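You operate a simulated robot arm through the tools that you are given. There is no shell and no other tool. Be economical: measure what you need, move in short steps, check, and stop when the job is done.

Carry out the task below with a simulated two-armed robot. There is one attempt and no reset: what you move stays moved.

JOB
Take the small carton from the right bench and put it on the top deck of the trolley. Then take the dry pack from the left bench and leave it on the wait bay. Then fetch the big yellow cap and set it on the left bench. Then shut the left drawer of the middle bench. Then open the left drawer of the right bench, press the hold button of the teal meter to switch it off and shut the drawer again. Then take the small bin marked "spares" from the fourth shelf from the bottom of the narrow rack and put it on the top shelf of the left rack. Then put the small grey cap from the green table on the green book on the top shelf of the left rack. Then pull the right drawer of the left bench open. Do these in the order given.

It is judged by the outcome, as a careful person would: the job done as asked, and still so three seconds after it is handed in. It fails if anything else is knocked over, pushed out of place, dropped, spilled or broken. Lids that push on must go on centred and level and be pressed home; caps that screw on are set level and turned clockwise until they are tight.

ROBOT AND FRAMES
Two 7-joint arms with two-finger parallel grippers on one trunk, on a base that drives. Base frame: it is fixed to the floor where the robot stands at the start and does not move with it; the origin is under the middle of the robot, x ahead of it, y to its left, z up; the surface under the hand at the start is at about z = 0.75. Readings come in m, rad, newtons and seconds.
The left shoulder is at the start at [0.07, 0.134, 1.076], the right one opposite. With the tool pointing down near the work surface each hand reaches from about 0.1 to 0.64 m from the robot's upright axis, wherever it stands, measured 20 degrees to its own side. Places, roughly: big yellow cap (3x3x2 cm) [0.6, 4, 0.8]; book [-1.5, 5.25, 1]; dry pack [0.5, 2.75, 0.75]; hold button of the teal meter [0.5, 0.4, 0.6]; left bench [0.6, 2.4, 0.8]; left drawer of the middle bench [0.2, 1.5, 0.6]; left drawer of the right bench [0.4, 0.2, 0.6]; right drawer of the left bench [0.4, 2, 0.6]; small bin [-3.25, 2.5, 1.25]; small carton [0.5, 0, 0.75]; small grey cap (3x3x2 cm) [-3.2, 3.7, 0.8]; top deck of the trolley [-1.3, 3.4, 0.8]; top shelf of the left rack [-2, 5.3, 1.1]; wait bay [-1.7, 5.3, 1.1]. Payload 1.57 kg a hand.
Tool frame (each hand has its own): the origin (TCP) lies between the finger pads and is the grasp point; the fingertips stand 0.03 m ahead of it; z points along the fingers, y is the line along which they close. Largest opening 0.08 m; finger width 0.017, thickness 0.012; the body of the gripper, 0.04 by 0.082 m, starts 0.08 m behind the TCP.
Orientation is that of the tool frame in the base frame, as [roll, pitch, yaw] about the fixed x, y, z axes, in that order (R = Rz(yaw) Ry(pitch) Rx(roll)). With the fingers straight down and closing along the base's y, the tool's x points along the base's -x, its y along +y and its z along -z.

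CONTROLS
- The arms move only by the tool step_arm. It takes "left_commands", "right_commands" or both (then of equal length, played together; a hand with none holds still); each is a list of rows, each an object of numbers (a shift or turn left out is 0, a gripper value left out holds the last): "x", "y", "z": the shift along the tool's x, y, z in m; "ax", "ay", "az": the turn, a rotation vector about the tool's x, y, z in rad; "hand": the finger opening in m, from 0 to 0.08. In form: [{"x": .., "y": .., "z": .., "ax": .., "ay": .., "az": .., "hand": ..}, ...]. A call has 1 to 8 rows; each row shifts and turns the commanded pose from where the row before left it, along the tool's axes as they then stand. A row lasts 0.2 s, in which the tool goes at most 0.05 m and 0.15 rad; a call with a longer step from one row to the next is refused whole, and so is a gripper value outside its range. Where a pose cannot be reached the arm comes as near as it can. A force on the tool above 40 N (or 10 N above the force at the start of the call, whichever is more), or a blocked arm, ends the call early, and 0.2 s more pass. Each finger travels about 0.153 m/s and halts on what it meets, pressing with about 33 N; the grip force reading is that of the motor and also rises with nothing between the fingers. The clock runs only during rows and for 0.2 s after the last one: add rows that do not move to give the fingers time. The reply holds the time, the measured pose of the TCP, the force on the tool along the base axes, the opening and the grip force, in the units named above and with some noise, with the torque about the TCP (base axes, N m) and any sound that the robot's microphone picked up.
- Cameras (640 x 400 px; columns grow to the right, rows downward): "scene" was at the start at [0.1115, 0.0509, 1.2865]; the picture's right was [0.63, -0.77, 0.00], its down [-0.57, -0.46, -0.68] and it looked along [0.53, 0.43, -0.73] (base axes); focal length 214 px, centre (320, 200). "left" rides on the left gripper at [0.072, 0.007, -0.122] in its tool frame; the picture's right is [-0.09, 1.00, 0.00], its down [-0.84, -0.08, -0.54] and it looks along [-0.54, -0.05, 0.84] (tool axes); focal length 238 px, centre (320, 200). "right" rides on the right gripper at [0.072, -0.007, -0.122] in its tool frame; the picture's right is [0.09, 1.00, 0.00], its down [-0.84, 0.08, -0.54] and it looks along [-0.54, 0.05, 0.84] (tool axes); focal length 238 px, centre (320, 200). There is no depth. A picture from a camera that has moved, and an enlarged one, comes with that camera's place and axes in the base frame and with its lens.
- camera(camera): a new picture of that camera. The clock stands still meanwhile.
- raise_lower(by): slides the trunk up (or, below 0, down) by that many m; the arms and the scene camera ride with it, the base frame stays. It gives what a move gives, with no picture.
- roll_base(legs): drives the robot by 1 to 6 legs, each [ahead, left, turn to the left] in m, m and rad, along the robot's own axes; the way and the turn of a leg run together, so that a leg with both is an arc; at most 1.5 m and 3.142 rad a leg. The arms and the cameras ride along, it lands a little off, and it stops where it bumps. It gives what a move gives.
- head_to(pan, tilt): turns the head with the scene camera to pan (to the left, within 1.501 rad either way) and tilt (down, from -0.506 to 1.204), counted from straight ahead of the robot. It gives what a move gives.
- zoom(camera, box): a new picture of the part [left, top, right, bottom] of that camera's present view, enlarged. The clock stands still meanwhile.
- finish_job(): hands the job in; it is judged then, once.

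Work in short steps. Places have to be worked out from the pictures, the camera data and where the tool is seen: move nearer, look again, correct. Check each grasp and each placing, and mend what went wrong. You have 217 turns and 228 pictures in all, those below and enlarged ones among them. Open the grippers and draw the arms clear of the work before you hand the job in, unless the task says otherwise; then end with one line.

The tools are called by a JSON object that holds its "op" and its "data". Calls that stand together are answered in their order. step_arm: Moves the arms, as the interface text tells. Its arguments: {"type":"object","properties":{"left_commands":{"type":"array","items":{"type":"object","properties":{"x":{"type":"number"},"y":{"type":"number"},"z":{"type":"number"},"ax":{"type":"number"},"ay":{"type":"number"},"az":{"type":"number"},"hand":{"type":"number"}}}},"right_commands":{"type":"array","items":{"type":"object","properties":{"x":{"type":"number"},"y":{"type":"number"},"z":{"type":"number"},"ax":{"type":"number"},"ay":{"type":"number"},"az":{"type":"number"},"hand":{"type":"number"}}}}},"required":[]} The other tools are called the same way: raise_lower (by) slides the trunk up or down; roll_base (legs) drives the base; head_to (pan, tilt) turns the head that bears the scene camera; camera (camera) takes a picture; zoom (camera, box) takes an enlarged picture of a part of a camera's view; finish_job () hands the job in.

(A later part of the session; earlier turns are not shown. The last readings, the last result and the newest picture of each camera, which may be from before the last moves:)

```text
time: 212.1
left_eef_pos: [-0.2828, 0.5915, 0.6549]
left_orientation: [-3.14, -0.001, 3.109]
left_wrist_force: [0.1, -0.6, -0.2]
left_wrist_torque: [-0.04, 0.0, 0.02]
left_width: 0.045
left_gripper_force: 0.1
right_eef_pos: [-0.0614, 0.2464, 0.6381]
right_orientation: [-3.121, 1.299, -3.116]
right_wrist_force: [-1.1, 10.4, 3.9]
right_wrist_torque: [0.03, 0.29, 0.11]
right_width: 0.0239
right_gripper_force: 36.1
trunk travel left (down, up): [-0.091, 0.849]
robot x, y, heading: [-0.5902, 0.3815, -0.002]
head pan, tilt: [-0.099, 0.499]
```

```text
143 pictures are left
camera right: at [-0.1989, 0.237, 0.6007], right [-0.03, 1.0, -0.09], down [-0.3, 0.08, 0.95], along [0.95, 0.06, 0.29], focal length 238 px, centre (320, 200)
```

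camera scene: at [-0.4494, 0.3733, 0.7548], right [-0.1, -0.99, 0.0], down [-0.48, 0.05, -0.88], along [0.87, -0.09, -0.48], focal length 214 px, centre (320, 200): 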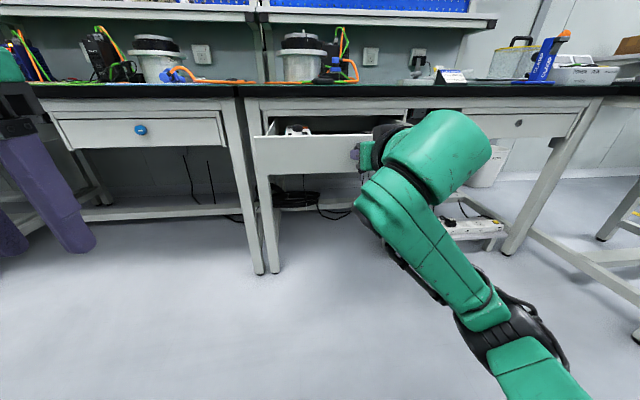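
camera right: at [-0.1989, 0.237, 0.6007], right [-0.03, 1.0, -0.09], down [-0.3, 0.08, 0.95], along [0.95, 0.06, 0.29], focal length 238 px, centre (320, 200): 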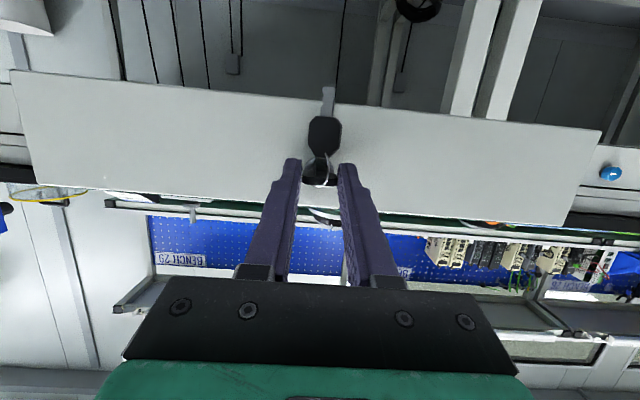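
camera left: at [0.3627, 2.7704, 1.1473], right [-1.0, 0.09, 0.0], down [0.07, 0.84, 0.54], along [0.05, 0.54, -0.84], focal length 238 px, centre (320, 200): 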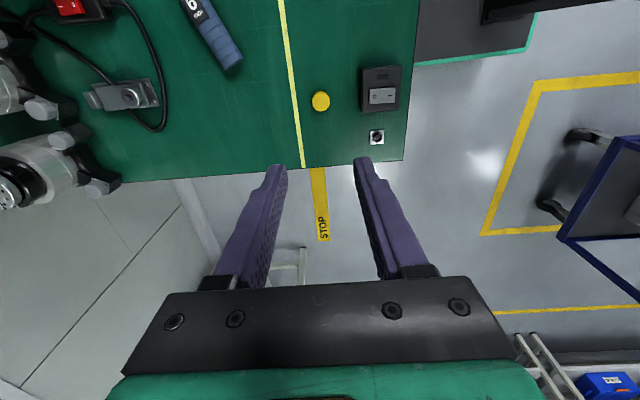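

The drawer is open about 27 cm. I release the key, back off a little, and raise the trunk to look inside.

{"op": "step_arm", "data": {"right_commands": [{"hand": 0.06}, {"hand": 0.06}]}}

{"op": "roll_base", "data": {"legs": [[-0.12, 0.0, 0]]}}

{"op": "raise_lower", "data": {"by": 0.5}}

{"op": "head_to", "data": {"pan": 0, "tilt": 0.7}}

{"op": "camera", "data": {"camera": "scene"}}

```text
time: 212.7
left_eef_pos: [-0.283, 0.5914, 0.6559]
left_orientation: [-3.139, 0.0, 3.11]
left_wrist_force: [-1.0, 0.6, -0.7]
left_wrist_torque: [0.02, 0.03, 0.02]
left_width: 0.0451
left_gripper_force: 0.1
right_eef_pos: [-0.0622, 0.2448, 0.6376]
right_orientation: [-3.126, 1.298, -3.122]
right_wrist_force: [0.4, 0.5, 0.6]
right_wrist_torque: [0.01, 0.0, 0.02]
right_width: 0.0599
right_gripper_force: 0.1
trunk travel left (down, up): [-0.091, 0.849]
robot x, y, heading: [-0.5869, 0.3808, -0.002]
head pan, tilt: [-0.099, 0.499]
```

```text
time: 214.0
left_eef_pos: [-0.4007, 0.5906, 0.6551]
left_orientation: [-3.141, 0.0, 3.111]
left_wrist_force: [0.3, -0.5, 0.2]
left_wrist_torque: [0.01, -0.02, -0.03]
left_width: 0.045
left_gripper_force: 0.0
right_eef_pos: [-0.1799, 0.2459, 0.6365]
right_orientation: [-3.127, 1.299, -3.121]
right_wrist_force: [-0.6, -0.2, 1.0]
right_wrist_torque: [-0.01, 0.05, 0.04]
right_width: 0.0601
right_gripper_force: 0.1
trunk travel left (down, up): [-0.091, 0.849]
robot x, y, heading: [-0.7059, 0.3805, -0.001]
head pan, tilt: [-0.099, 0.499]
```

```text
refused: 0.5 is not a number from -0.4 to 0.4
```

```text
time: 214.7
left_eef_pos: [-0.4025, 0.591, 0.6564]
left_orientation: [-3.139, 0.002, 3.11]
left_wrist_force: [-0.3, -0.5, 0.0]
left_wrist_torque: [-0.02, 0.0, -0.01]
left_width: 0.0452
left_gripper_force: 0.2
right_eef_pos: [-0.1803, 0.2462, 0.6385]
right_orientation: [-3.126, 1.298, -3.121]
right_wrist_force: [-0.7, 0.6, 0.9]
right_wrist_torque: [0.0, -0.04, 0.0]
right_width: 0.06
right_gripper_force: 0.1
trunk travel left (down, up): [-0.091, 0.849]
robot x, y, heading: [-0.7063, 0.3832, -0.002]
head pan, tilt: [0.0, 0.7]
```

```text
142 pictures are left
camera scene: at [-0.5728, 0.3815, 0.737], right [0.0, -1.0, 0.0], down [-0.64, 0.0, -0.77], along [0.77, 0.0, -0.64], focal length 214 px, centre (320, 200)
```

scene: 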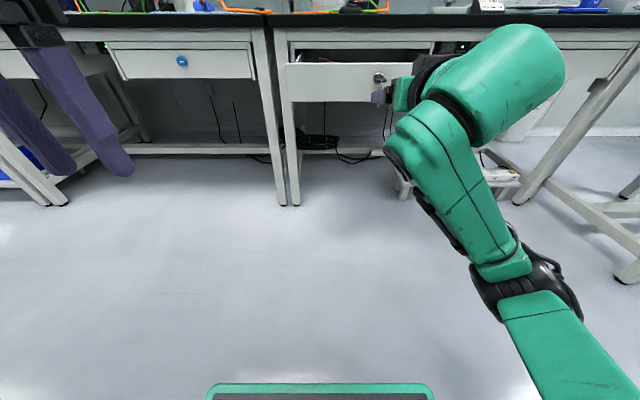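

The lift is limited to 0.4 per call, so I raise in two steps and look again.

{"op": "raise_lower", "data": {"by": 0.4}}

{"op": "raise_lower", "data": {"by": 0.25}}

{"op": "camera", "data": {"camera": "scene"}}

{"op": "zoom", "data": {"camera": "scene", "box": [270, 170, 430, 270]}}

```text
time: 218.5
left_eef_pos: [-0.4017, 0.592, 1.0558]
left_orientation: [-3.141, 0.001, 3.11]
left_wrist_force: [0.7, -0.1, 0.6]
left_wrist_torque: [-0.01, 0.02, -0.02]
left_width: 0.0453
left_gripper_force: 0.1
right_eef_pos: [-0.1802, 0.2469, 1.0374]
right_orientation: [-3.126, 1.299, -3.122]
right_wrist_force: [0.1, -0.1, -0.7]
right_wrist_torque: [-0.02, 0.03, -0.01]
right_width: 0.0601
right_gripper_force: 0.1
trunk travel left (down, up): [-0.491, 0.449]
robot x, y, heading: [-0.7043, 0.3804, 0.003]
head pan, tilt: [0.0, 0.7]
```

```text
time: 221.1
left_eef_pos: [-0.4016, 0.5904, 1.3057]
left_orientation: [-3.14, 0.0, 3.111]
left_wrist_force: [-0.4, 0.2, -0.3]
left_wrist_torque: [0.02, -0.02, 0.03]
left_width: 0.0451
left_gripper_force: 0.1
right_eef_pos: [-0.1799, 0.2455, 1.2877]
right_orientation: [-3.124, 1.298, -3.123]
right_wrist_force: [0.7, -0.6, 1.0]
right_wrist_torque: [0.02, -0.03, 0.01]
right_width: 0.0599
right_gripper_force: 0.1
trunk travel left (down, up): [-0.741, 0.199]
robot x, y, heading: [-0.7056, 0.3837, -0.002]
head pan, tilt: [0.0, 0.7]
```

```text
141 pictures are left
camera scene: at [-0.5727, 0.3816, 1.3869], right [0.0, -1.0, 0.0], down [-0.64, 0.0, -0.76], along [0.76, 0.0, -0.64], focal length 214 px, centre (320, 200)
```

scene: 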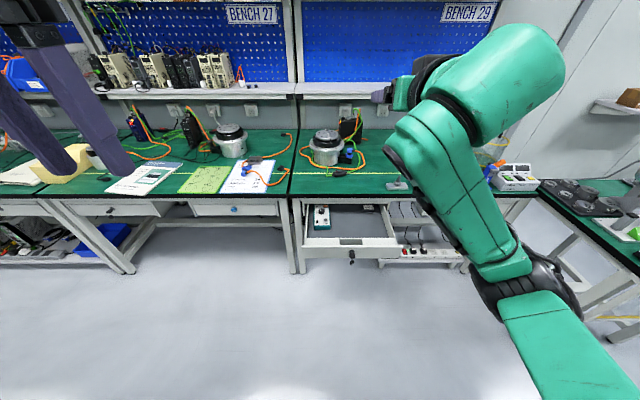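

```text
4.00 times, centred on (350, 220) of scene
camera zoom: at [-0.5727, 0.3816, 1.3869], right [0.0, -1.0, 0.0], down [-0.64, 0.0, -0.76], along [0.76, 0.0, -0.64], focal length 858 px, centre (200, 120)
```

zoom: 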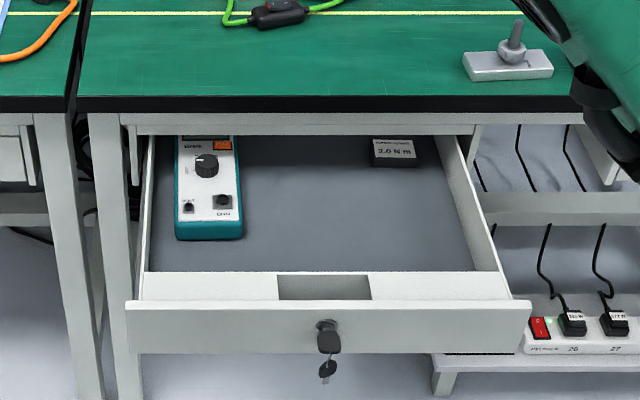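

The teal meter is in the left front part of the drawer. I zoom further to identify its hold button.

{"op": "zoom", "data": {"camera": "scene", "box": [308, 198, 340, 232]}}

```text
11.76 times, centred on (324, 215) of scene
camera zoom: at [-0.5727, 0.3816, 1.3869], right [0.0, -1.0, 0.0], down [-0.64, 0.0, -0.76], along [0.76, 0.0, -0.64], focal length 2523 px, centre (273, 24)
```

zoom: 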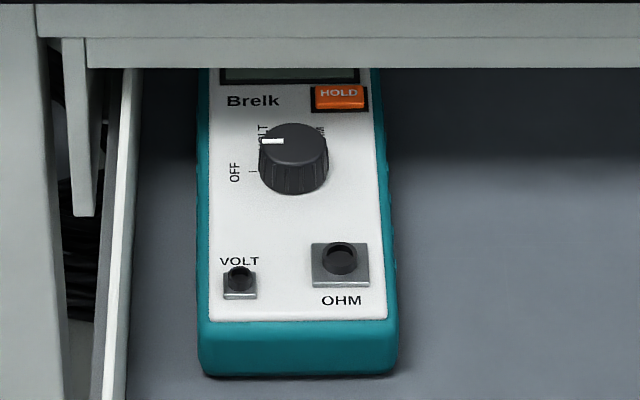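

The orange HOLD button lies at about (0.26, 0.352), just under the bench edge, so the drawer must come out about 13 cm more. I go back down to the key.

{"op": "raise_lower", "data": {"by": -0.35}}

{"op": "raise_lower", "data": {"by": -0.3}}

{"op": "roll_base", "data": {"legs": [[0.08, 0.0, 0]]}}

{"op": "camera", "data": {"camera": "right"}}

```text
time: 224.5
left_eef_pos: [-0.4011, 0.5918, 0.9558]
left_orientation: [-3.141, -0.001, 3.111]
left_wrist_force: [0.1, -0.2, 0.4]
left_wrist_torque: [-0.01, -0.01, -0.01]
left_width: 0.0452
left_gripper_force: 0.0
right_eef_pos: [-0.1803, 0.2451, 0.9375]
right_orientation: [-3.128, 1.3, -3.122]
right_wrist_force: [-0.3, -0.4, 0.4]
right_wrist_torque: [-0.01, -0.02, 0.0]
right_width: 0.0599
right_gripper_force: 0.0
trunk travel left (down, up): [-0.391, 0.549]
robot x, y, heading: [-0.7076, 0.3809, -0.004]
head pan, tilt: [0.0, 0.7]
```

```text
time: 227.5
left_eef_pos: [-0.4014, 0.5907, 0.6561]
left_orientation: [3.141, 0.001, 3.112]
left_wrist_force: [-1.3, 0.5, -0.5]
left_wrist_torque: [0.0, 0.02, 0.0]
left_width: 0.0451
left_gripper_force: 0.0
right_eef_pos: [-0.1793, 0.246, 0.6384]
right_orientation: [-3.127, 1.299, -3.122]
right_wrist_force: [-0.6, 0.4, 0.3]
right_wrist_torque: [-0.02, 0.0, -0.01]
right_width: 0.0599
right_gripper_force: 0.1
trunk travel left (down, up): [-0.091, 0.849]
robot x, y, heading: [-0.7077, 0.384, -0.001]
head pan, tilt: [0.0, 0.7]
```

```text
time: 228.6
left_eef_pos: [-0.3214, 0.592, 0.6568]
left_orientation: [3.141, -0.002, 3.112]
left_wrist_force: [0.2, 0.4, 0.3]
left_wrist_torque: [0.03, 0.0, 0.01]
left_width: 0.0449
left_gripper_force: 0.0
right_eef_pos: [-0.099, 0.2466, 0.6372]
right_orientation: [-3.125, 1.299, -3.121]
right_wrist_force: [1.0, 0.8, -0.1]
right_wrist_torque: [-0.02, 0.02, 0.02]
right_width: 0.0601
right_gripper_force: 0.1
trunk travel left (down, up): [-0.091, 0.849]
robot x, y, heading: [-0.6238, 0.3796, -0.001]
head pan, tilt: [0.0, 0.7]
```

```text
138 pictures are left
camera right: at [-0.2354, 0.2377, 0.6001], right [-0.03, 1.0, -0.09], down [-0.3, 0.08, 0.95], along [0.95, 0.06, 0.29], focal length 238 px, centre (320, 200)
```

right: 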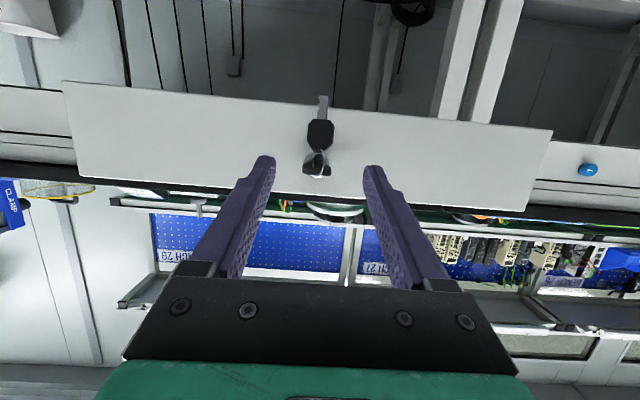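

Still aligned. I advance 3.7 cm, grip the key and pull on.

{"op": "step_arm", "data": {"right_commands": [{"x": -0.005, "z": 0.0181}, {"x": -0.005, "z": 0.0181}, {"hand": 0.03}, {"hand": 0.02}, {"hand": 0.015}]}}

{"op": "roll_base", "data": {"legs": [[-0.13, 0.0, 0]]}}

{"op": "camera", "data": {"camera": "right"}}

```text
time: 229.8
left_eef_pos: [-0.3203, 0.591, 0.6554]
left_orientation: [3.14, -0.002, 3.114]
left_wrist_force: [0.0, -0.4, 0.1]
left_wrist_torque: [0.01, -0.02, -0.01]
left_width: 0.045
left_gripper_force: 0.1
right_eef_pos: [-0.0619, 0.2467, 0.6378]
right_orientation: [-3.128, 1.299, -3.124]
right_wrist_force: [1.8, -2.1, 1.4]
right_wrist_torque: [0.01, 0.09, -0.68]
right_width: 0.0239
right_gripper_force: 35.5
trunk travel left (down, up): [-0.091, 0.849]
robot x, y, heading: [-0.6247, 0.3824, -0.004]
head pan, tilt: [0.0, 0.7]
```

```text
time: 231.1
left_eef_pos: [-0.4498, 0.5914, 0.6551]
left_orientation: [-3.139, 0.001, 3.11]
left_wrist_force: [0.8, 0.1, -0.2]
left_wrist_torque: [0.01, -0.01, -0.04]
left_width: 0.0453
left_gripper_force: 0.1
right_eef_pos: [-0.1905, 0.2458, 0.6372]
right_orientation: [-3.121, 1.297, -3.116]
right_wrist_force: [-1.4, 4.2, -1.9]
right_wrist_torque: [0.05, -0.53, -0.39]
right_width: 0.0239
right_gripper_force: 35.8
trunk travel left (down, up): [-0.091, 0.849]
robot x, y, heading: [-0.7518, 0.3804, -0.001]
head pan, tilt: [0.0, 0.7]
```

```text
137 pictures are left
camera right: at [-0.3273, 0.2367, 0.6003], right [-0.03, 1.0, -0.09], down [-0.3, 0.08, 0.95], along [0.95, 0.06, 0.29], focal length 238 px, centre (320, 200)
```

right: 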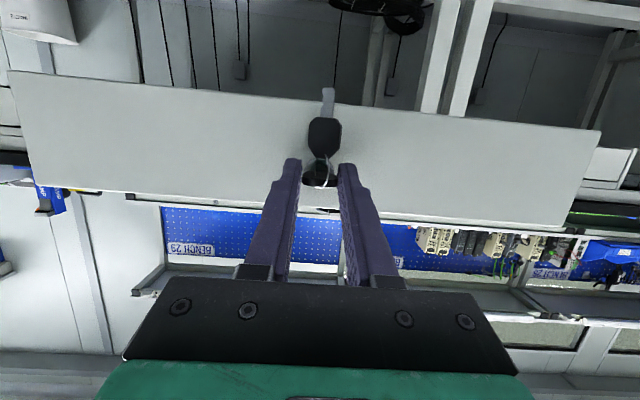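

Now open about 40 cm. I release the key, back off, raise, and shift so the left hand can reach the meter.

{"op": "step_arm", "data": {"right_commands": [{"hand": 0.06}, {"hand": 0.06}]}}

{"op": "roll_base", "data": {"legs": [[-0.1, 0.0, 0]]}}

{"op": "raise_lower", "data": {"by": 0.4}}

{"op": "roll_base", "data": {"legs": [[0.35, -0.18, 0]]}}

{"op": "camera", "data": {"camera": "left"}}

{"op": "camera", "data": {"camera": "scene"}}

```text
time: 231.7
left_eef_pos: [-0.4491, 0.5912, 0.6556]
left_orientation: [-3.141, 0.001, 3.111]
left_wrist_force: [0.4, 0.4, -0.3]
left_wrist_torque: [0.03, -0.01, 0.01]
left_width: 0.045
left_gripper_force: 0.0
right_eef_pos: [-0.1907, 0.2453, 0.6375]
right_orientation: [-3.124, 1.299, -3.12]
right_wrist_force: [0.3, 0.4, 0.5]
right_wrist_torque: [-0.03, 0.01, 0.0]
right_width: 0.0599
right_gripper_force: 0.0
trunk travel left (down, up): [-0.091, 0.849]
robot x, y, heading: [-0.755, 0.3831, -0.003]
head pan, tilt: [0.0, 0.7]
```

```text
time: 232.8
left_eef_pos: [-0.5508, 0.5915, 0.6564]
left_orientation: [-3.14, 0.001, 3.111]
left_wrist_force: [0.4, 0.2, 0.4]
left_wrist_torque: [0.01, 0.0, 0.0]
left_width: 0.0448
left_gripper_force: 0.0
right_eef_pos: [-0.2923, 0.2457, 0.6374]
right_orientation: [-3.124, 1.297, -3.119]
right_wrist_force: [0.8, 0.0, 0.0]
right_wrist_torque: [0.03, -0.01, -0.01]
right_width: 0.0599
right_gripper_force: 0.0
trunk travel left (down, up): [-0.091, 0.849]
robot x, y, heading: [-0.8573, 0.3824, -0.001]
head pan, tilt: [0.0, 0.7]
```

```text
time: 236.7
left_eef_pos: [-0.5501, 0.5905, 1.0564]
left_orientation: [-3.14, -0.001, 3.111]
left_wrist_force: [-0.1, -0.3, -0.4]
left_wrist_torque: [0.01, -0.06, -0.02]
left_width: 0.0448
left_gripper_force: 0.1
right_eef_pos: [-0.2911, 0.2459, 1.0358]
right_orientation: [-3.124, 1.294, -3.118]
right_wrist_force: [0.3, 0.3, -0.4]
right_wrist_torque: [0.0, -0.02, 0.0]
right_width: 0.0598
right_gripper_force: 0.0
trunk travel left (down, up): [-0.491, 0.449]
robot x, y, heading: [-0.8592, 0.3838, 0.002]
head pan, tilt: [0.0, 0.7]
```

```text
time: 239.1
left_eef_pos: [-0.1979, 0.4103, 1.0557]
left_orientation: [-3.141, 0.001, 3.11]
left_wrist_force: [-0.5, -0.1, 1.0]
left_wrist_torque: [0.01, 0.02, -0.01]
left_width: 0.0448
left_gripper_force: 0.1
right_eef_pos: [0.0599, 0.0657, 1.0365]
right_orientation: [-3.127, 1.298, -3.122]
right_wrist_force: [-0.6, 0.2, 0.1]
right_wrist_torque: [-0.01, 0.01, 0.01]
right_width: 0.06
right_gripper_force: 0.1
trunk travel left (down, up): [-0.491, 0.449]
robot x, y, heading: [-0.5026, 0.2001, 0.001]
head pan, tilt: [0.0, 0.7]
```

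```text
136 pictures are left
camera left: at [-0.2701, 0.4206, 1.1781], right [0.12, 0.99, 0.0], down [0.83, -0.1, 0.54], along [0.54, -0.07, -0.84], focal length 238 px, centre (320, 200)
```

left: 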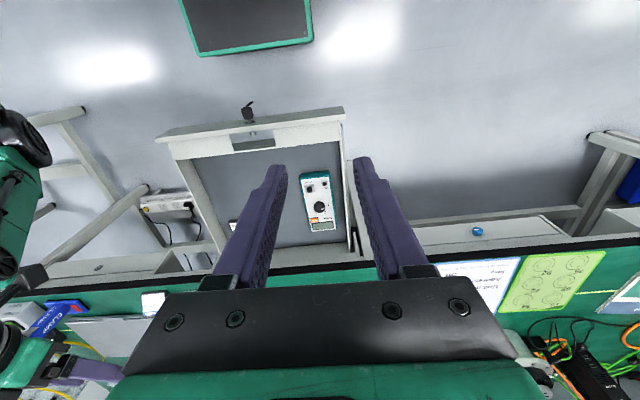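

```text
135 pictures are left
camera scene: at [-0.3703, 0.2013, 1.1369], right [0.0, -1.0, 0.0], down [-0.64, 0.0, -0.76], along [0.76, 0.0, -0.64], focal length 214 px, centre (320, 200)
```

scene: 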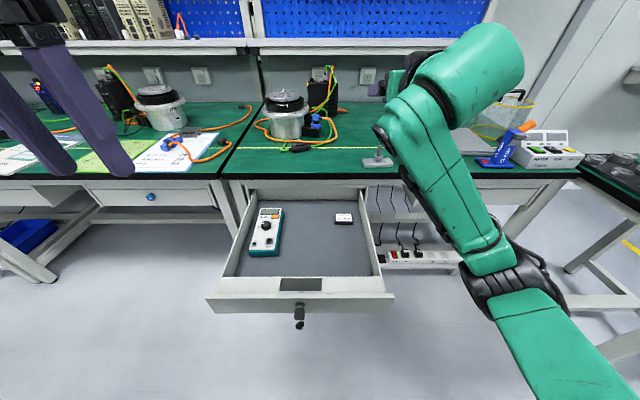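

The meter is now fully exposed. I zoom with both cameras to locate the HOLD button.

{"op": "zoom", "data": {"camera": "left", "box": [285, 165, 355, 240]}}

{"op": "zoom", "data": {"camera": "scene", "box": [230, 195, 310, 265]}}

```text
5.33 times, centred on (320, 202) of left
camera zoom: at [-0.2701, 0.4206, 1.1781], right [0.12, 0.99, 0.0], down [0.83, -0.1, 0.54], along [0.54, -0.07, -0.84], focal length 1271 px, centre (320, 187)
```

zoom: 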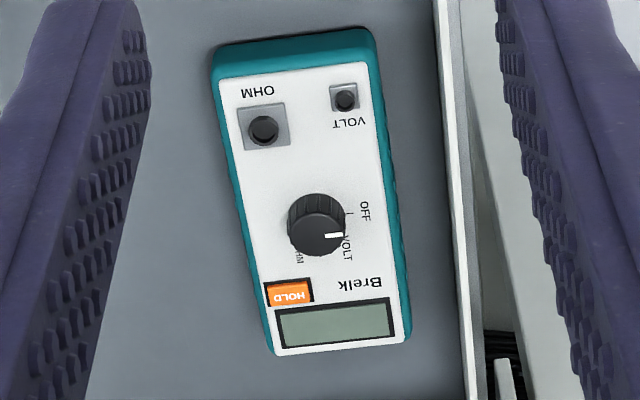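

```text
5.71 times, centred on (270, 230) of scene
camera zoom: at [-0.3703, 0.2013, 1.1369], right [0.0, -1.0, 0.0], down [-0.64, 0.0, -0.76], along [0.76, 0.0, -0.64], focal length 1226 px, centre (606, 29)
```

zoom: 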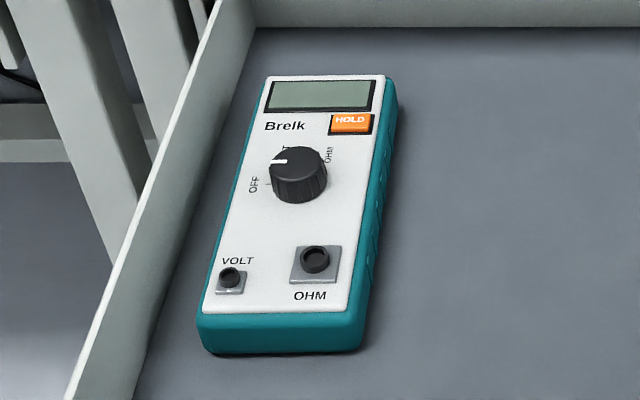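

The HOLD button is at about (0.152, 0.352, 0.625). I close the left fingers and bring them above it.

{"op": "step_arm", "data": {"left_commands": [{"x": -0.0435, "y": -0.006, "hand": 0.0, "az": -0.03}, {"x": -0.0437, "y": -0.0073}, {"x": -0.0437, "y": -0.0073}, {"x": -0.0437, "y": -0.0073}, {"x": -0.0437, "y": -0.0073}, {"x": -0.0437, "y": -0.0073}, {"x": -0.0437, "y": -0.0073}, {"x": -0.0437, "y": -0.0073}]}}

{"op": "step_arm", "data": {"left_commands": [{"z": 0.05}, {"z": 0.05}, {"z": 0.05}, {"z": 0.05}, {"z": 0.05}]}}

{"op": "camera", "data": {"camera": "left"}}

```text
time: 240.9
left_eef_pos: [0.0129, 0.4154, 0.9449]
left_orientation: [-3.14, 0.002, 3.141]
left_wrist_force: [0.1, -0.4, 0.5]
left_wrist_torque: [0.02, -0.02, 0.03]
left_width: 0.0
left_gripper_force: 21.4
left hand out of reach, approached as far as the arm can: row 2, 3, 4, 5, 6, 7, 8
right_eef_pos: [0.0601, 0.0659, 1.0356]
right_orientation: [-3.125, 1.297, -3.12]
right_wrist_force: [-0.3, 0.4, 0.1]
right_wrist_torque: [0.01, 0.0, -0.01]
right_width: 0.0601
right_gripper_force: 0.1
trunk travel left (down, up): [-0.491, 0.449]
robot x, y, heading: [-0.5023, 0.2043, 0.001]
head pan, tilt: [0.0, 0.7]
```

```text
time: 242.1
left_eef_pos: [0.0117, 0.4114, 0.6918]
left_orientation: [-3.14, 0.001, 3.139]
left_wrist_force: [-0.4, -0.8, -0.1]
left_wrist_torque: [-0.04, -0.01, -0.04]
left_width: 0.0
left_gripper_force: 21.3
right_eef_pos: [0.0607, 0.066, 1.0362]
right_orientation: [-3.125, 1.296, -3.118]
right_wrist_force: [0.3, -0.2, -0.2]
right_wrist_torque: [0.03, -0.02, 0.0]
right_width: 0.0599
right_gripper_force: 0.0
trunk travel left (down, up): [-0.491, 0.449]
robot x, y, heading: [-0.5062, 0.2, 0.002]
head pan, tilt: [0.0, 0.7]
```

```text
132 pictures are left
camera left: at [-0.0591, 0.4189, 0.8145], right [0.09, 1.0, 0.0], down [0.84, -0.08, 0.54], along [0.54, -0.05, -0.84], focal length 238 px, centre (320, 200)
```

left: 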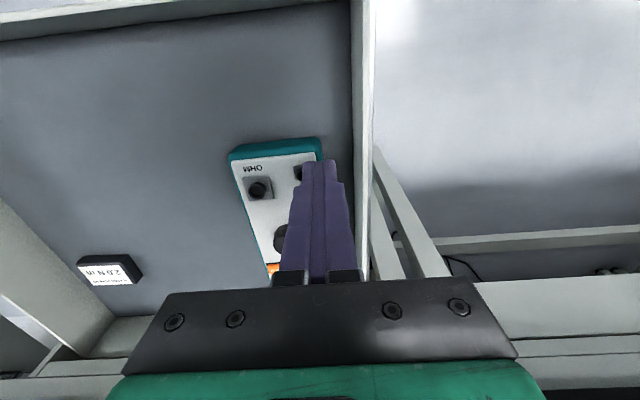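

The hand is short of the target. I lift it, drive 10 cm ahead and shift over the button.

{"op": "step_arm", "data": {"left_commands": [{"z": -0.05}, {"z": -0.05}]}}

{"op": "roll_base", "data": {"legs": [[0.1, 0.0, 0]]}}

{"op": "step_arm", "data": {"left_commands": [{"y": -0.03}, {"y": -0.03}, {"x": -0.035}]}}

{"op": "camera", "data": {"camera": "left"}}

{"op": "camera", "data": {"camera": "scene"}}

```text
time: 242.7
left_eef_pos: [0.0093, 0.4121, 0.7932]
left_orientation: [-3.141, 0.0, 3.139]
left_wrist_force: [0.3, -0.2, -0.1]
left_wrist_torque: [0.02, 0.02, -0.03]
left_width: 0.0
left_gripper_force: 21.6
right_eef_pos: [0.0581, 0.0653, 1.0368]
right_orientation: [-3.126, 1.298, -3.122]
right_wrist_force: [0.1, 0.2, 0.5]
right_wrist_torque: [0.02, -0.02, 0.03]
right_width: 0.0601
right_gripper_force: 0.1
trunk travel left (down, up): [-0.491, 0.449]
robot x, y, heading: [-0.507, 0.2021, -0.0]
head pan, tilt: [0.0, 0.7]
```

```text
time: 243.9
left_eef_pos: [0.1094, 0.4129, 0.7932]
left_orientation: [-3.139, -0.001, 3.139]
left_wrist_force: [1.2, -0.5, 0.2]
left_wrist_torque: [-0.01, 0.0, -0.02]
left_width: 0.0002
left_gripper_force: 20.9
right_eef_pos: [0.159, 0.0653, 1.0367]
right_orientation: [-3.125, 1.296, -3.12]
right_wrist_force: [0.5, -0.4, 0.4]
right_wrist_torque: [0.01, 0.0, -0.05]
right_width: 0.0602
right_gripper_force: 0.0
trunk travel left (down, up): [-0.491, 0.449]
robot x, y, heading: [-0.4033, 0.1996, -0.006]
head pan, tilt: [0.0, 0.7]
```

```text
time: 244.7
left_eef_pos: [0.1298, 0.3629, 0.793]
left_orientation: [-3.139, 0.001, 3.141]
left_wrist_force: [0.2, -0.4, -0.2]
left_wrist_torque: [-0.02, -0.03, -0.04]
left_width: 0.0
left_gripper_force: 21.4
left hand out of reach, approached as far as the arm can: row 3
right_eef_pos: [0.1582, 0.065, 1.036]
right_orientation: [-3.123, 1.297, -3.119]
right_wrist_force: [1.2, 0.7, 0.0]
right_wrist_torque: [0.0, -0.03, -0.03]
right_width: 0.0601
right_gripper_force: 0.1
trunk travel left (down, up): [-0.491, 0.449]
robot x, y, heading: [-0.4035, 0.2004, -0.0]
head pan, tilt: [0.0, 0.7]
```

```text
131 pictures are left
camera left: at [0.0579, 0.3701, 0.9144], right [0.09, 1.0, 0.0], down [0.84, -0.08, 0.54], along [0.54, -0.05, -0.84], focal length 238 px, centre (320, 200)
```

left: 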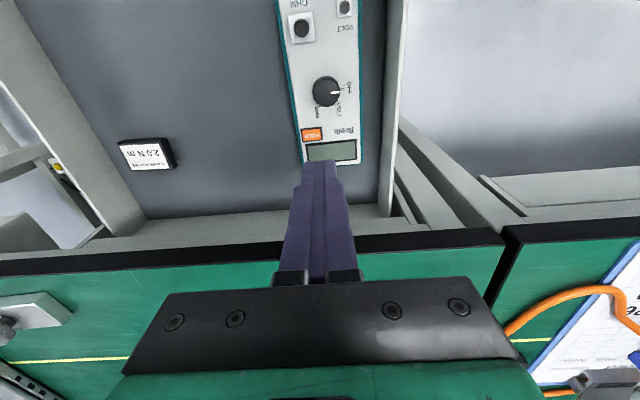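

```text
130 pictures are left
camera scene: at [-0.2707, 0.2017, 1.1369], right [0.0, -1.0, 0.0], down [-0.64, 0.0, -0.76], along [0.76, 0.0, -0.64], focal length 214 px, centre (320, 200)
```

scene: 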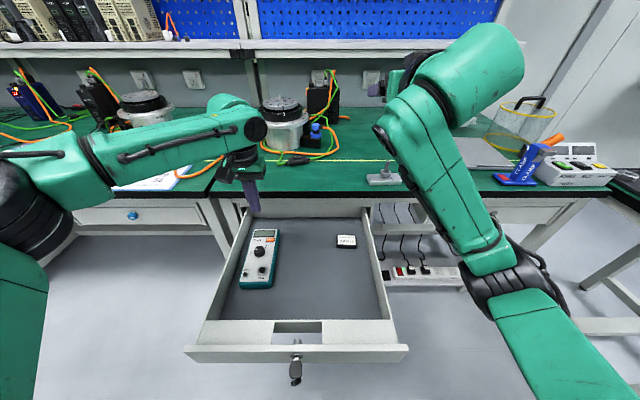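

I descend to 4 cm above the meter, where reach is better, then complete the shift to (0.147, 0.352).

{"op": "step_arm", "data": {"left_commands": [{"z": 0.05}, {"z": 0.04}, {"x": -0.0165, "y": -0.011}, {}]}}

{"op": "camera", "data": {"camera": "left"}}

{"op": "zoom", "data": {"camera": "scene", "box": [210, 170, 330, 290]}}

```text
time: 245.7
left_eef_pos: [0.1195, 0.3649, 0.7072]
left_orientation: [-3.14, 0.002, 3.14]
left_wrist_force: [0.3, -0.3, 0.8]
left_wrist_torque: [0.0, 0.0, 0.03]
left_width: 0.0
left_gripper_force: 21.7
left hand out of reach, approached as far as the arm can: row 1, 2, 3
right_eef_pos: [0.1583, 0.0646, 1.0363]
right_orientation: [-3.123, 1.296, -3.12]
right_wrist_force: [-0.3, -0.2, -0.2]
right_wrist_torque: [-0.01, -0.01, 0.01]
right_width: 0.0598
right_gripper_force: 0.0
trunk travel left (down, up): [-0.491, 0.449]
robot x, y, heading: [-0.4036, 0.2036, -0.002]
head pan, tilt: [0.0, 0.7]
```

```text
129 pictures are left
camera left: at [0.0486, 0.3737, 0.83], right [0.09, 1.0, 0.0], down [0.84, -0.08, 0.54], along [0.54, -0.05, -0.84], focal length 238 px, centre (320, 200)
```

left: 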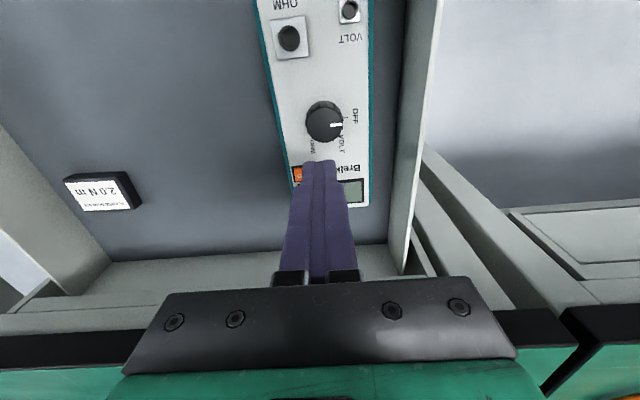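

```text
3.33 times, centred on (270, 230) of scene
camera zoom: at [-0.2709, 0.2011, 1.1369], right [0.0, -1.0, 0.0], down [-0.64, 0.0, -0.76], along [0.76, 0.0, -0.64], focal length 715 px, centre (487, 100)
```

zoom: 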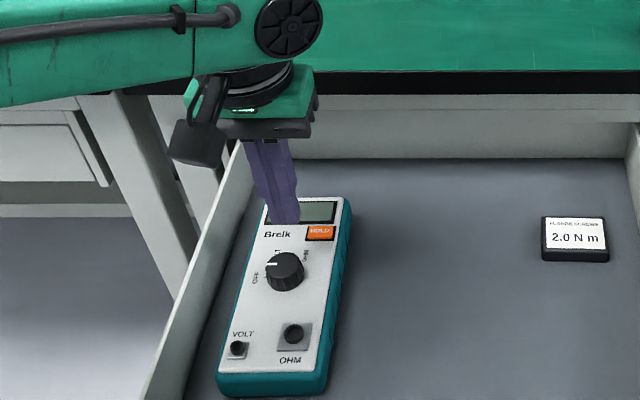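

The arm is at its limit, but moving the base by (+0.028, −0.012) places the hand exactly over the button.

{"op": "roll_base", "data": {"legs": [[0.028, -0.012, 0]]}}

{"op": "camera", "data": {"camera": "left"}}

{"op": "zoom", "data": {"camera": "scene", "box": [210, 170, 330, 290]}}

```text
time: 246.5
left_eef_pos: [0.1478, 0.3538, 0.707]
left_orientation: [-3.139, 0.0, 3.139]
left_wrist_force: [0.8, -0.3, 0.8]
left_wrist_torque: [-0.01, 0.0, -0.02]
left_width: 0.0
left_gripper_force: 21.7
right_eef_pos: [0.1875, 0.052, 1.0367]
right_orientation: [-3.126, 1.296, -3.122]
right_wrist_force: [-0.2, 0.5, -0.4]
right_wrist_torque: [-0.01, -0.01, 0.03]
right_width: 0.06
right_gripper_force: 0.1
trunk travel left (down, up): [-0.491, 0.449]
robot x, y, heading: [-0.3759, 0.1871, -0.005]
head pan, tilt: [0.0, 0.7]
```

```text
127 pictures are left
camera left: at [0.0773, 0.3615, 0.83], right [0.09, 1.0, 0.0], down [0.84, -0.08, 0.54], along [0.54, -0.05, -0.84], focal length 238 px, centre (320, 200)
```

left: 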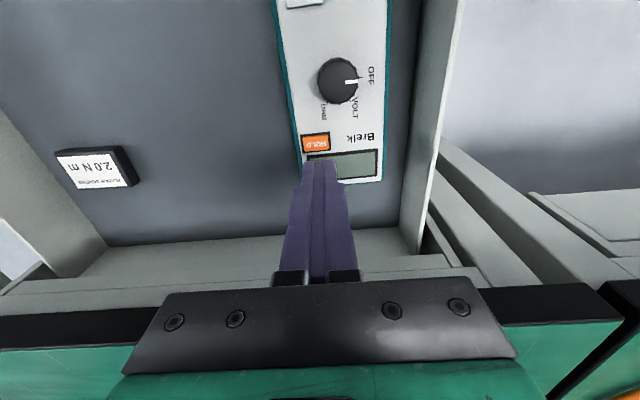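

```text
3.33 times, centred on (270, 230) of scene
camera zoom: at [-0.2421, 0.1888, 1.1368], right [0.0, -1.0, 0.0], down [-0.64, 0.0, -0.76], along [0.76, 0.0, -0.64], focal length 715 px, centre (487, 100)
```

zoom: 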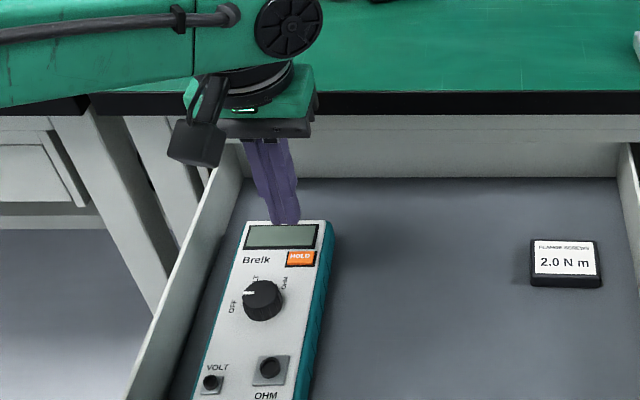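

The fingertips are right above HOLD. I press down gently in small steps.

{"op": "step_arm", "data": {"left_commands": [{"z": 0.03, "x": -0.001}, {"z": 0.01}, {"z": 0.005}, {}]}}

{"op": "zoom", "data": {"camera": "scene", "box": [210, 170, 330, 290]}}

```text
time: 247.5
left_eef_pos: [0.1387, 0.362, 0.6677]
left_orientation: [-3.14, 0.002, 3.14]
left_wrist_force: [-0.1, 1.0, 0.1]
left_wrist_torque: [0.0, 0.01, 0.01]
left_width: 0.0
left_gripper_force: 21.4
left hand out of reach, approached as far as the arm can: row 1, 2
right_eef_pos: [0.1872, 0.0542, 1.0369]
right_orientation: [-3.125, 1.298, -3.121]
right_wrist_force: [0.1, 0.2, 0.2]
right_wrist_torque: [0.03, -0.01, 0.0]
right_width: 0.0602
right_gripper_force: 0.1
trunk travel left (down, up): [-0.491, 0.449]
robot x, y, heading: [-0.3767, 0.1903, -0.004]
head pan, tilt: [0.0, 0.7]
```

```text
3.33 times, centred on (270, 230) of scene
camera zoom: at [-0.2425, 0.189, 1.1369], right [0.0, -1.0, 0.0], down [-0.64, 0.0, -0.76], along [0.76, 0.0, -0.64], focal length 715 px, centre (487, 100)
```

zoom: 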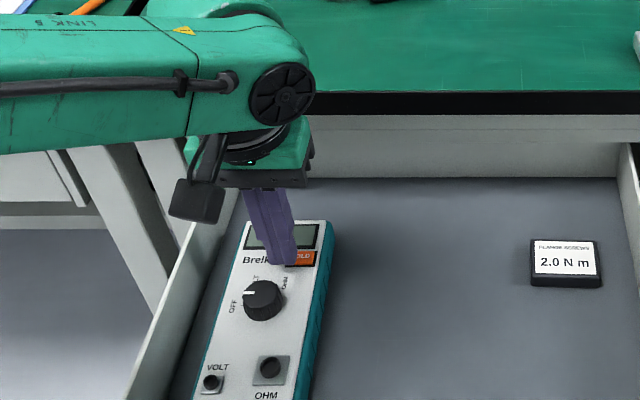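

The arm stops short at its reach limit when lower. I lift, tilt the hand forward 0.35 rad to gain reach, and realign.

{"op": "step_arm", "data": {"left_commands": [{"z": -0.04}, {"ay": -0.12}, {"ay": -0.12}, {"ay": -0.11}, {"y": -0.01}]}}

{"op": "zoom", "data": {"camera": "scene", "box": [210, 170, 330, 290]}}

```text
time: 248.7
left_eef_pos: [0.1405, 0.3497, 0.7059]
left_orientation: [-3.14, 0.352, 3.14]
left_wrist_force: [0.2, -0.1, 0.4]
left_wrist_torque: [0.01, -0.01, 0.02]
left_width: 0.0002
left_gripper_force: 21.3
right_eef_pos: [0.1872, 0.0522, 1.0366]
right_orientation: [-3.127, 1.298, -3.122]
right_wrist_force: [0.1, -0.2, -0.6]
right_wrist_torque: [-0.02, 0.0, 0.02]
right_width: 0.0599
right_gripper_force: 0.1
trunk travel left (down, up): [-0.491, 0.449]
robot x, y, heading: [-0.3723, 0.1918, 0.002]
head pan, tilt: [0.0, 0.7]
```

```text
3.33 times, centred on (270, 230) of scene
camera zoom: at [-0.2422, 0.1885, 1.1368], right [0.0, -1.0, 0.0], down [-0.64, 0.0, -0.76], along [0.76, 0.0, -0.64], focal length 715 px, centre (487, 100)
```

zoom: 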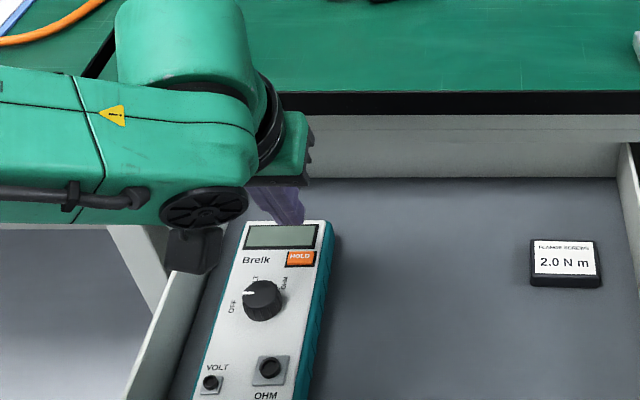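

I shift slightly and press down in small steps.

{"op": "step_arm", "data": {"left_commands": [{"x": -0.004, "z": 0.0015, "y": 0.0025}, {"x": 0.0103, "z": 0.0282}, {"x": 0.0034, "z": 0.0094}, {}]}}

{"op": "zoom", "data": {"camera": "scene", "box": [210, 170, 330, 290]}}

{"op": "camera", "data": {"camera": "left"}}

```text
time: 249.7
left_eef_pos: [0.1451, 0.3524, 0.6683]
left_orientation: [-3.14, 0.351, 3.139]
left_wrist_force: [-0.5, -1.0, 0.5]
left_wrist_torque: [0.02, -0.03, 0.02]
left_width: 0.0
left_gripper_force: 21.5
right_eef_pos: [0.1866, 0.0519, 1.0373]
right_orientation: [-3.124, 1.298, -3.12]
right_wrist_force: [0.2, 0.2, 0.2]
right_wrist_torque: [0.01, -0.04, 0.04]
right_width: 0.0601
right_gripper_force: 0.0
trunk travel left (down, up): [-0.491, 0.449]
robot x, y, heading: [-0.3778, 0.1877, -0.003]
head pan, tilt: [0.0, 0.7]
```

```text
3.33 times, centred on (270, 230) of scene
camera zoom: at [-0.2425, 0.1891, 1.1369], right [0.0, -1.0, 0.0], down [-0.64, 0.0, -0.76], along [0.76, 0.0, -0.64], focal length 715 px, centre (487, 100)
```

zoom: 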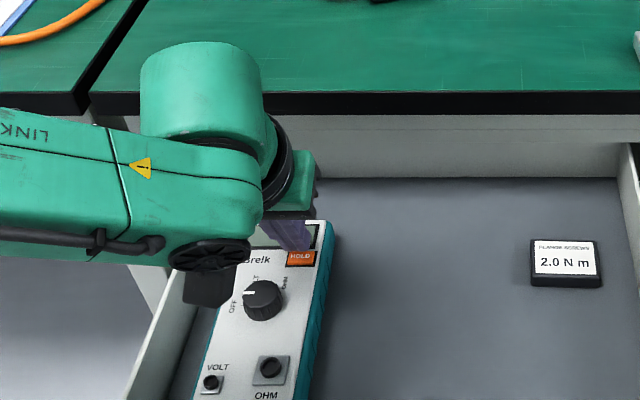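

```text
122 pictures are left
camera left: at [0.0359, 0.3603, 0.7566], right [0.09, 1.0, 0.03], down [0.6, -0.08, 0.8], along [0.8, -0.05, -0.6], focal length 238 px, centre (320, 200)
```

left: 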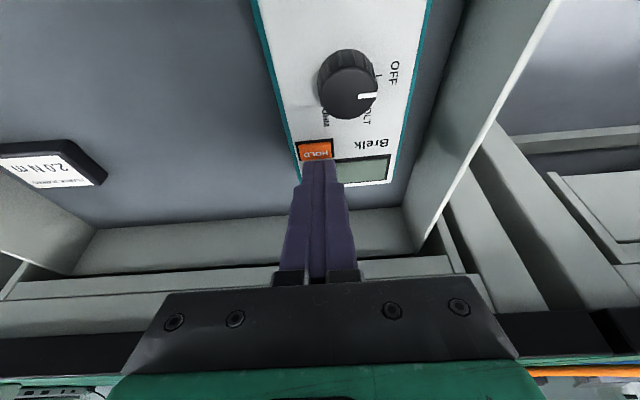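

Nearly touching. I press on in 4–5 mm steps.

{"op": "step_arm", "data": {"left_commands": [{"x": 0.004, "z": 0.0035}, {"x": 0.0017, "z": 0.0047}, {"x": 0.0014, "z": 0.0038}]}}

{"op": "zoom", "data": {"camera": "left", "box": [260, 100, 420, 220]}}

```text
time: 250.5
left_eef_pos: [0.1425, 0.3524, 0.6574]
left_orientation: [-3.14, 0.363, 3.14]
left_wrist_force: [1.7, 6.7, 25.3]
left_wrist_torque: [0.23, -0.1, -0.1]
left_width: 0.0
left_gripper_force: 22.1
right_eef_pos: [0.1833, 0.0531, 1.0393]
right_orientation: [-3.126, 1.3, -3.12]
right_wrist_force: [0.6, 0.9, -0.3]
right_wrist_torque: [-0.01, -0.01, 0.03]
right_width: 0.0598
right_gripper_force: 0.0
trunk travel left (down, up): [-0.491, 0.449]
robot x, y, heading: [-0.3743, 0.1931, -0.002]
head pan, tilt: [0.0, 0.7]
heard: click
```

```text
3.33 times, centred on (340, 160) of left
camera zoom: at [0.0322, 0.3602, 0.7468], right [0.09, 1.0, 0.03], down [0.59, -0.08, 0.8], along [0.8, -0.05, -0.59], focal length 794 px, centre (253, 333)
```

zoom: 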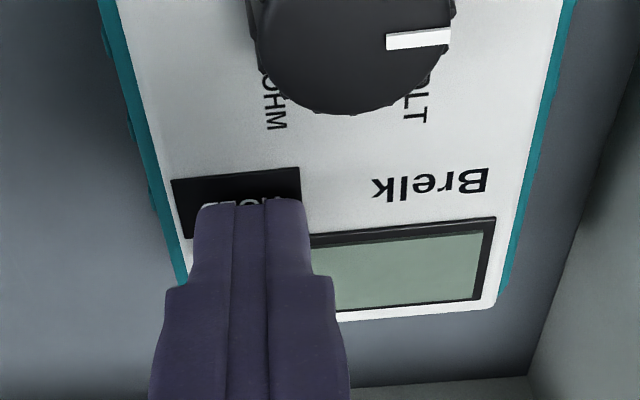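

A click was heard and the orange light is out, so the meter is off. I lift the hand away.

{"op": "step_arm", "data": {"left_commands": [{"x": -0.0103, "z": -0.0282}, {"x": -0.0137, "z": -0.0376}, {"x": -0.0137, "z": -0.0376}, {"x": -0.0137, "z": -0.0376}, {"x": -0.0137, "z": -0.0376}]}}

{"op": "zoom", "data": {"camera": "scene", "box": [210, 170, 330, 290]}}

```text
time: 251.7
left_eef_pos: [0.1406, 0.3507, 0.8443]
left_orientation: [-3.14, 0.351, 3.139]
left_wrist_force: [-0.1, 0.1, 0.5]
left_wrist_torque: [0.0, -0.03, -0.05]
left_width: 0.0001
left_gripper_force: 21.0
right_eef_pos: [0.1866, 0.053, 1.0381]
right_orientation: [-3.126, 1.299, -3.122]
right_wrist_force: [-0.2, 0.1, 0.1]
right_wrist_torque: [0.0, 0.01, 0.0]
right_width: 0.06
right_gripper_force: 0.1
trunk travel left (down, up): [-0.491, 0.449]
robot x, y, heading: [-0.3743, 0.1898, -0.011]
head pan, tilt: [0.0, 0.7]
```

```text
3.33 times, centred on (270, 230) of scene
camera zoom: at [-0.2431, 0.1887, 1.1369], right [0.0, -1.0, 0.0], down [-0.64, 0.0, -0.77], along [0.77, 0.0, -0.64], focal length 715 px, centre (487, 100)
```

zoom: 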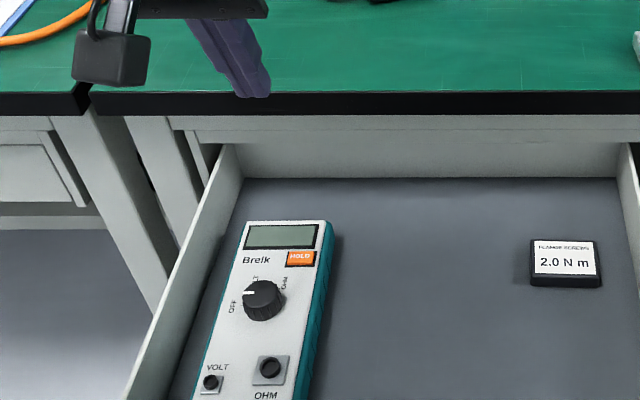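

The button looks orange again, so I zoom in more to judge its state against the earlier picture.

{"op": "zoom", "data": {"camera": "scene", "box": [242, 200, 282, 234]}}

{"op": "camera", "data": {"camera": "left"}}

```text
11.76 times, centred on (262, 217) of scene
camera zoom: at [-0.2431, 0.1887, 1.1369], right [0.0, -1.0, 0.0], down [-0.64, 0.0, -0.77], along [0.77, 0.0, -0.64], focal length 2523 px, centre (1002, 0)
```

zoom: 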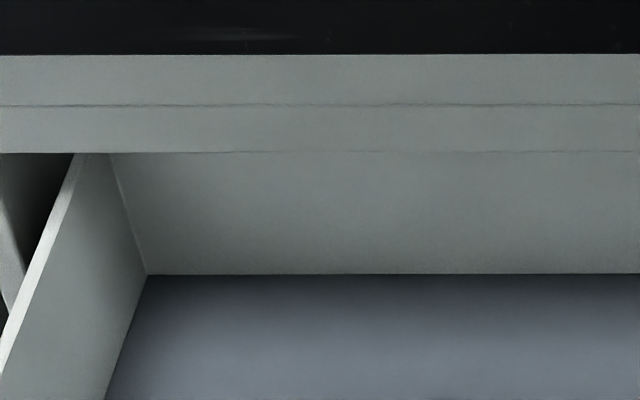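

```text
118 pictures are left
camera left: at [0.0307, 0.359, 0.9346], right [0.09, 1.0, 0.03], down [0.6, -0.08, 0.8], along [0.8, -0.05, -0.6], focal length 238 px, centre (320, 200)
```

left: 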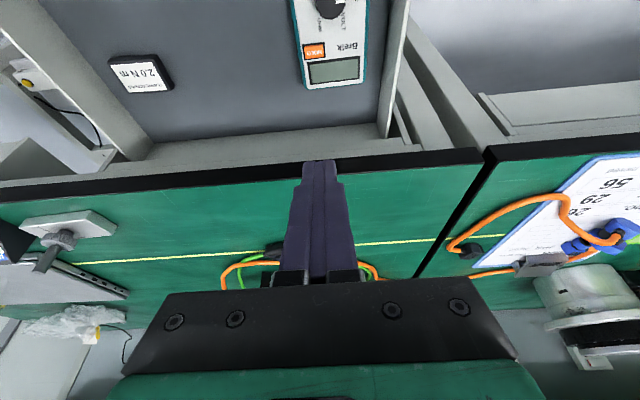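

{"op": "zoom", "data": {"camera": "scene", "box": [250, 232, 286, 262]}}

{"op": "zoom", "data": {"camera": "left", "box": [285, 20, 375, 95]}}

```text
13.33 times, centred on (268, 247) of scene
camera zoom: at [-0.2431, 0.1887, 1.1369], right [0.0, -1.0, 0.0], down [-0.64, 0.0, -0.77], along [0.77, 0.0, -0.64], focal length 2860 px, centre (1013, -427)
```

zoom: 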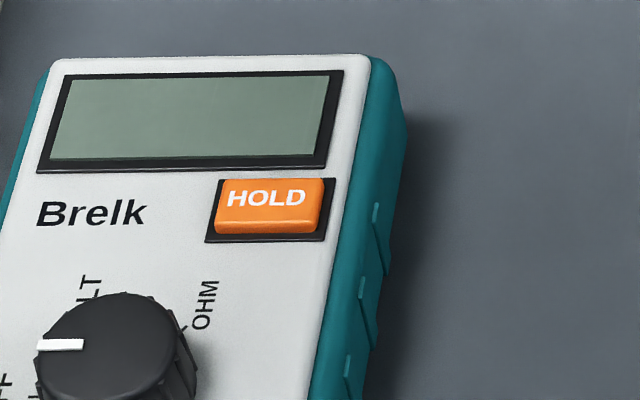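

```text
5.33 times, centred on (330, 58) of left
camera zoom: at [0.0307, 0.359, 0.9346], right [0.09, 1.0, 0.03], down [0.6, -0.08, 0.8], along [0.8, -0.05, -0.6], focal length 1271 px, centre (267, 960)
```

zoom: 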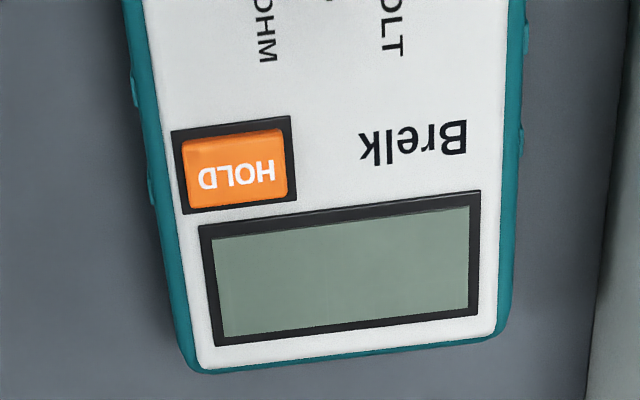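

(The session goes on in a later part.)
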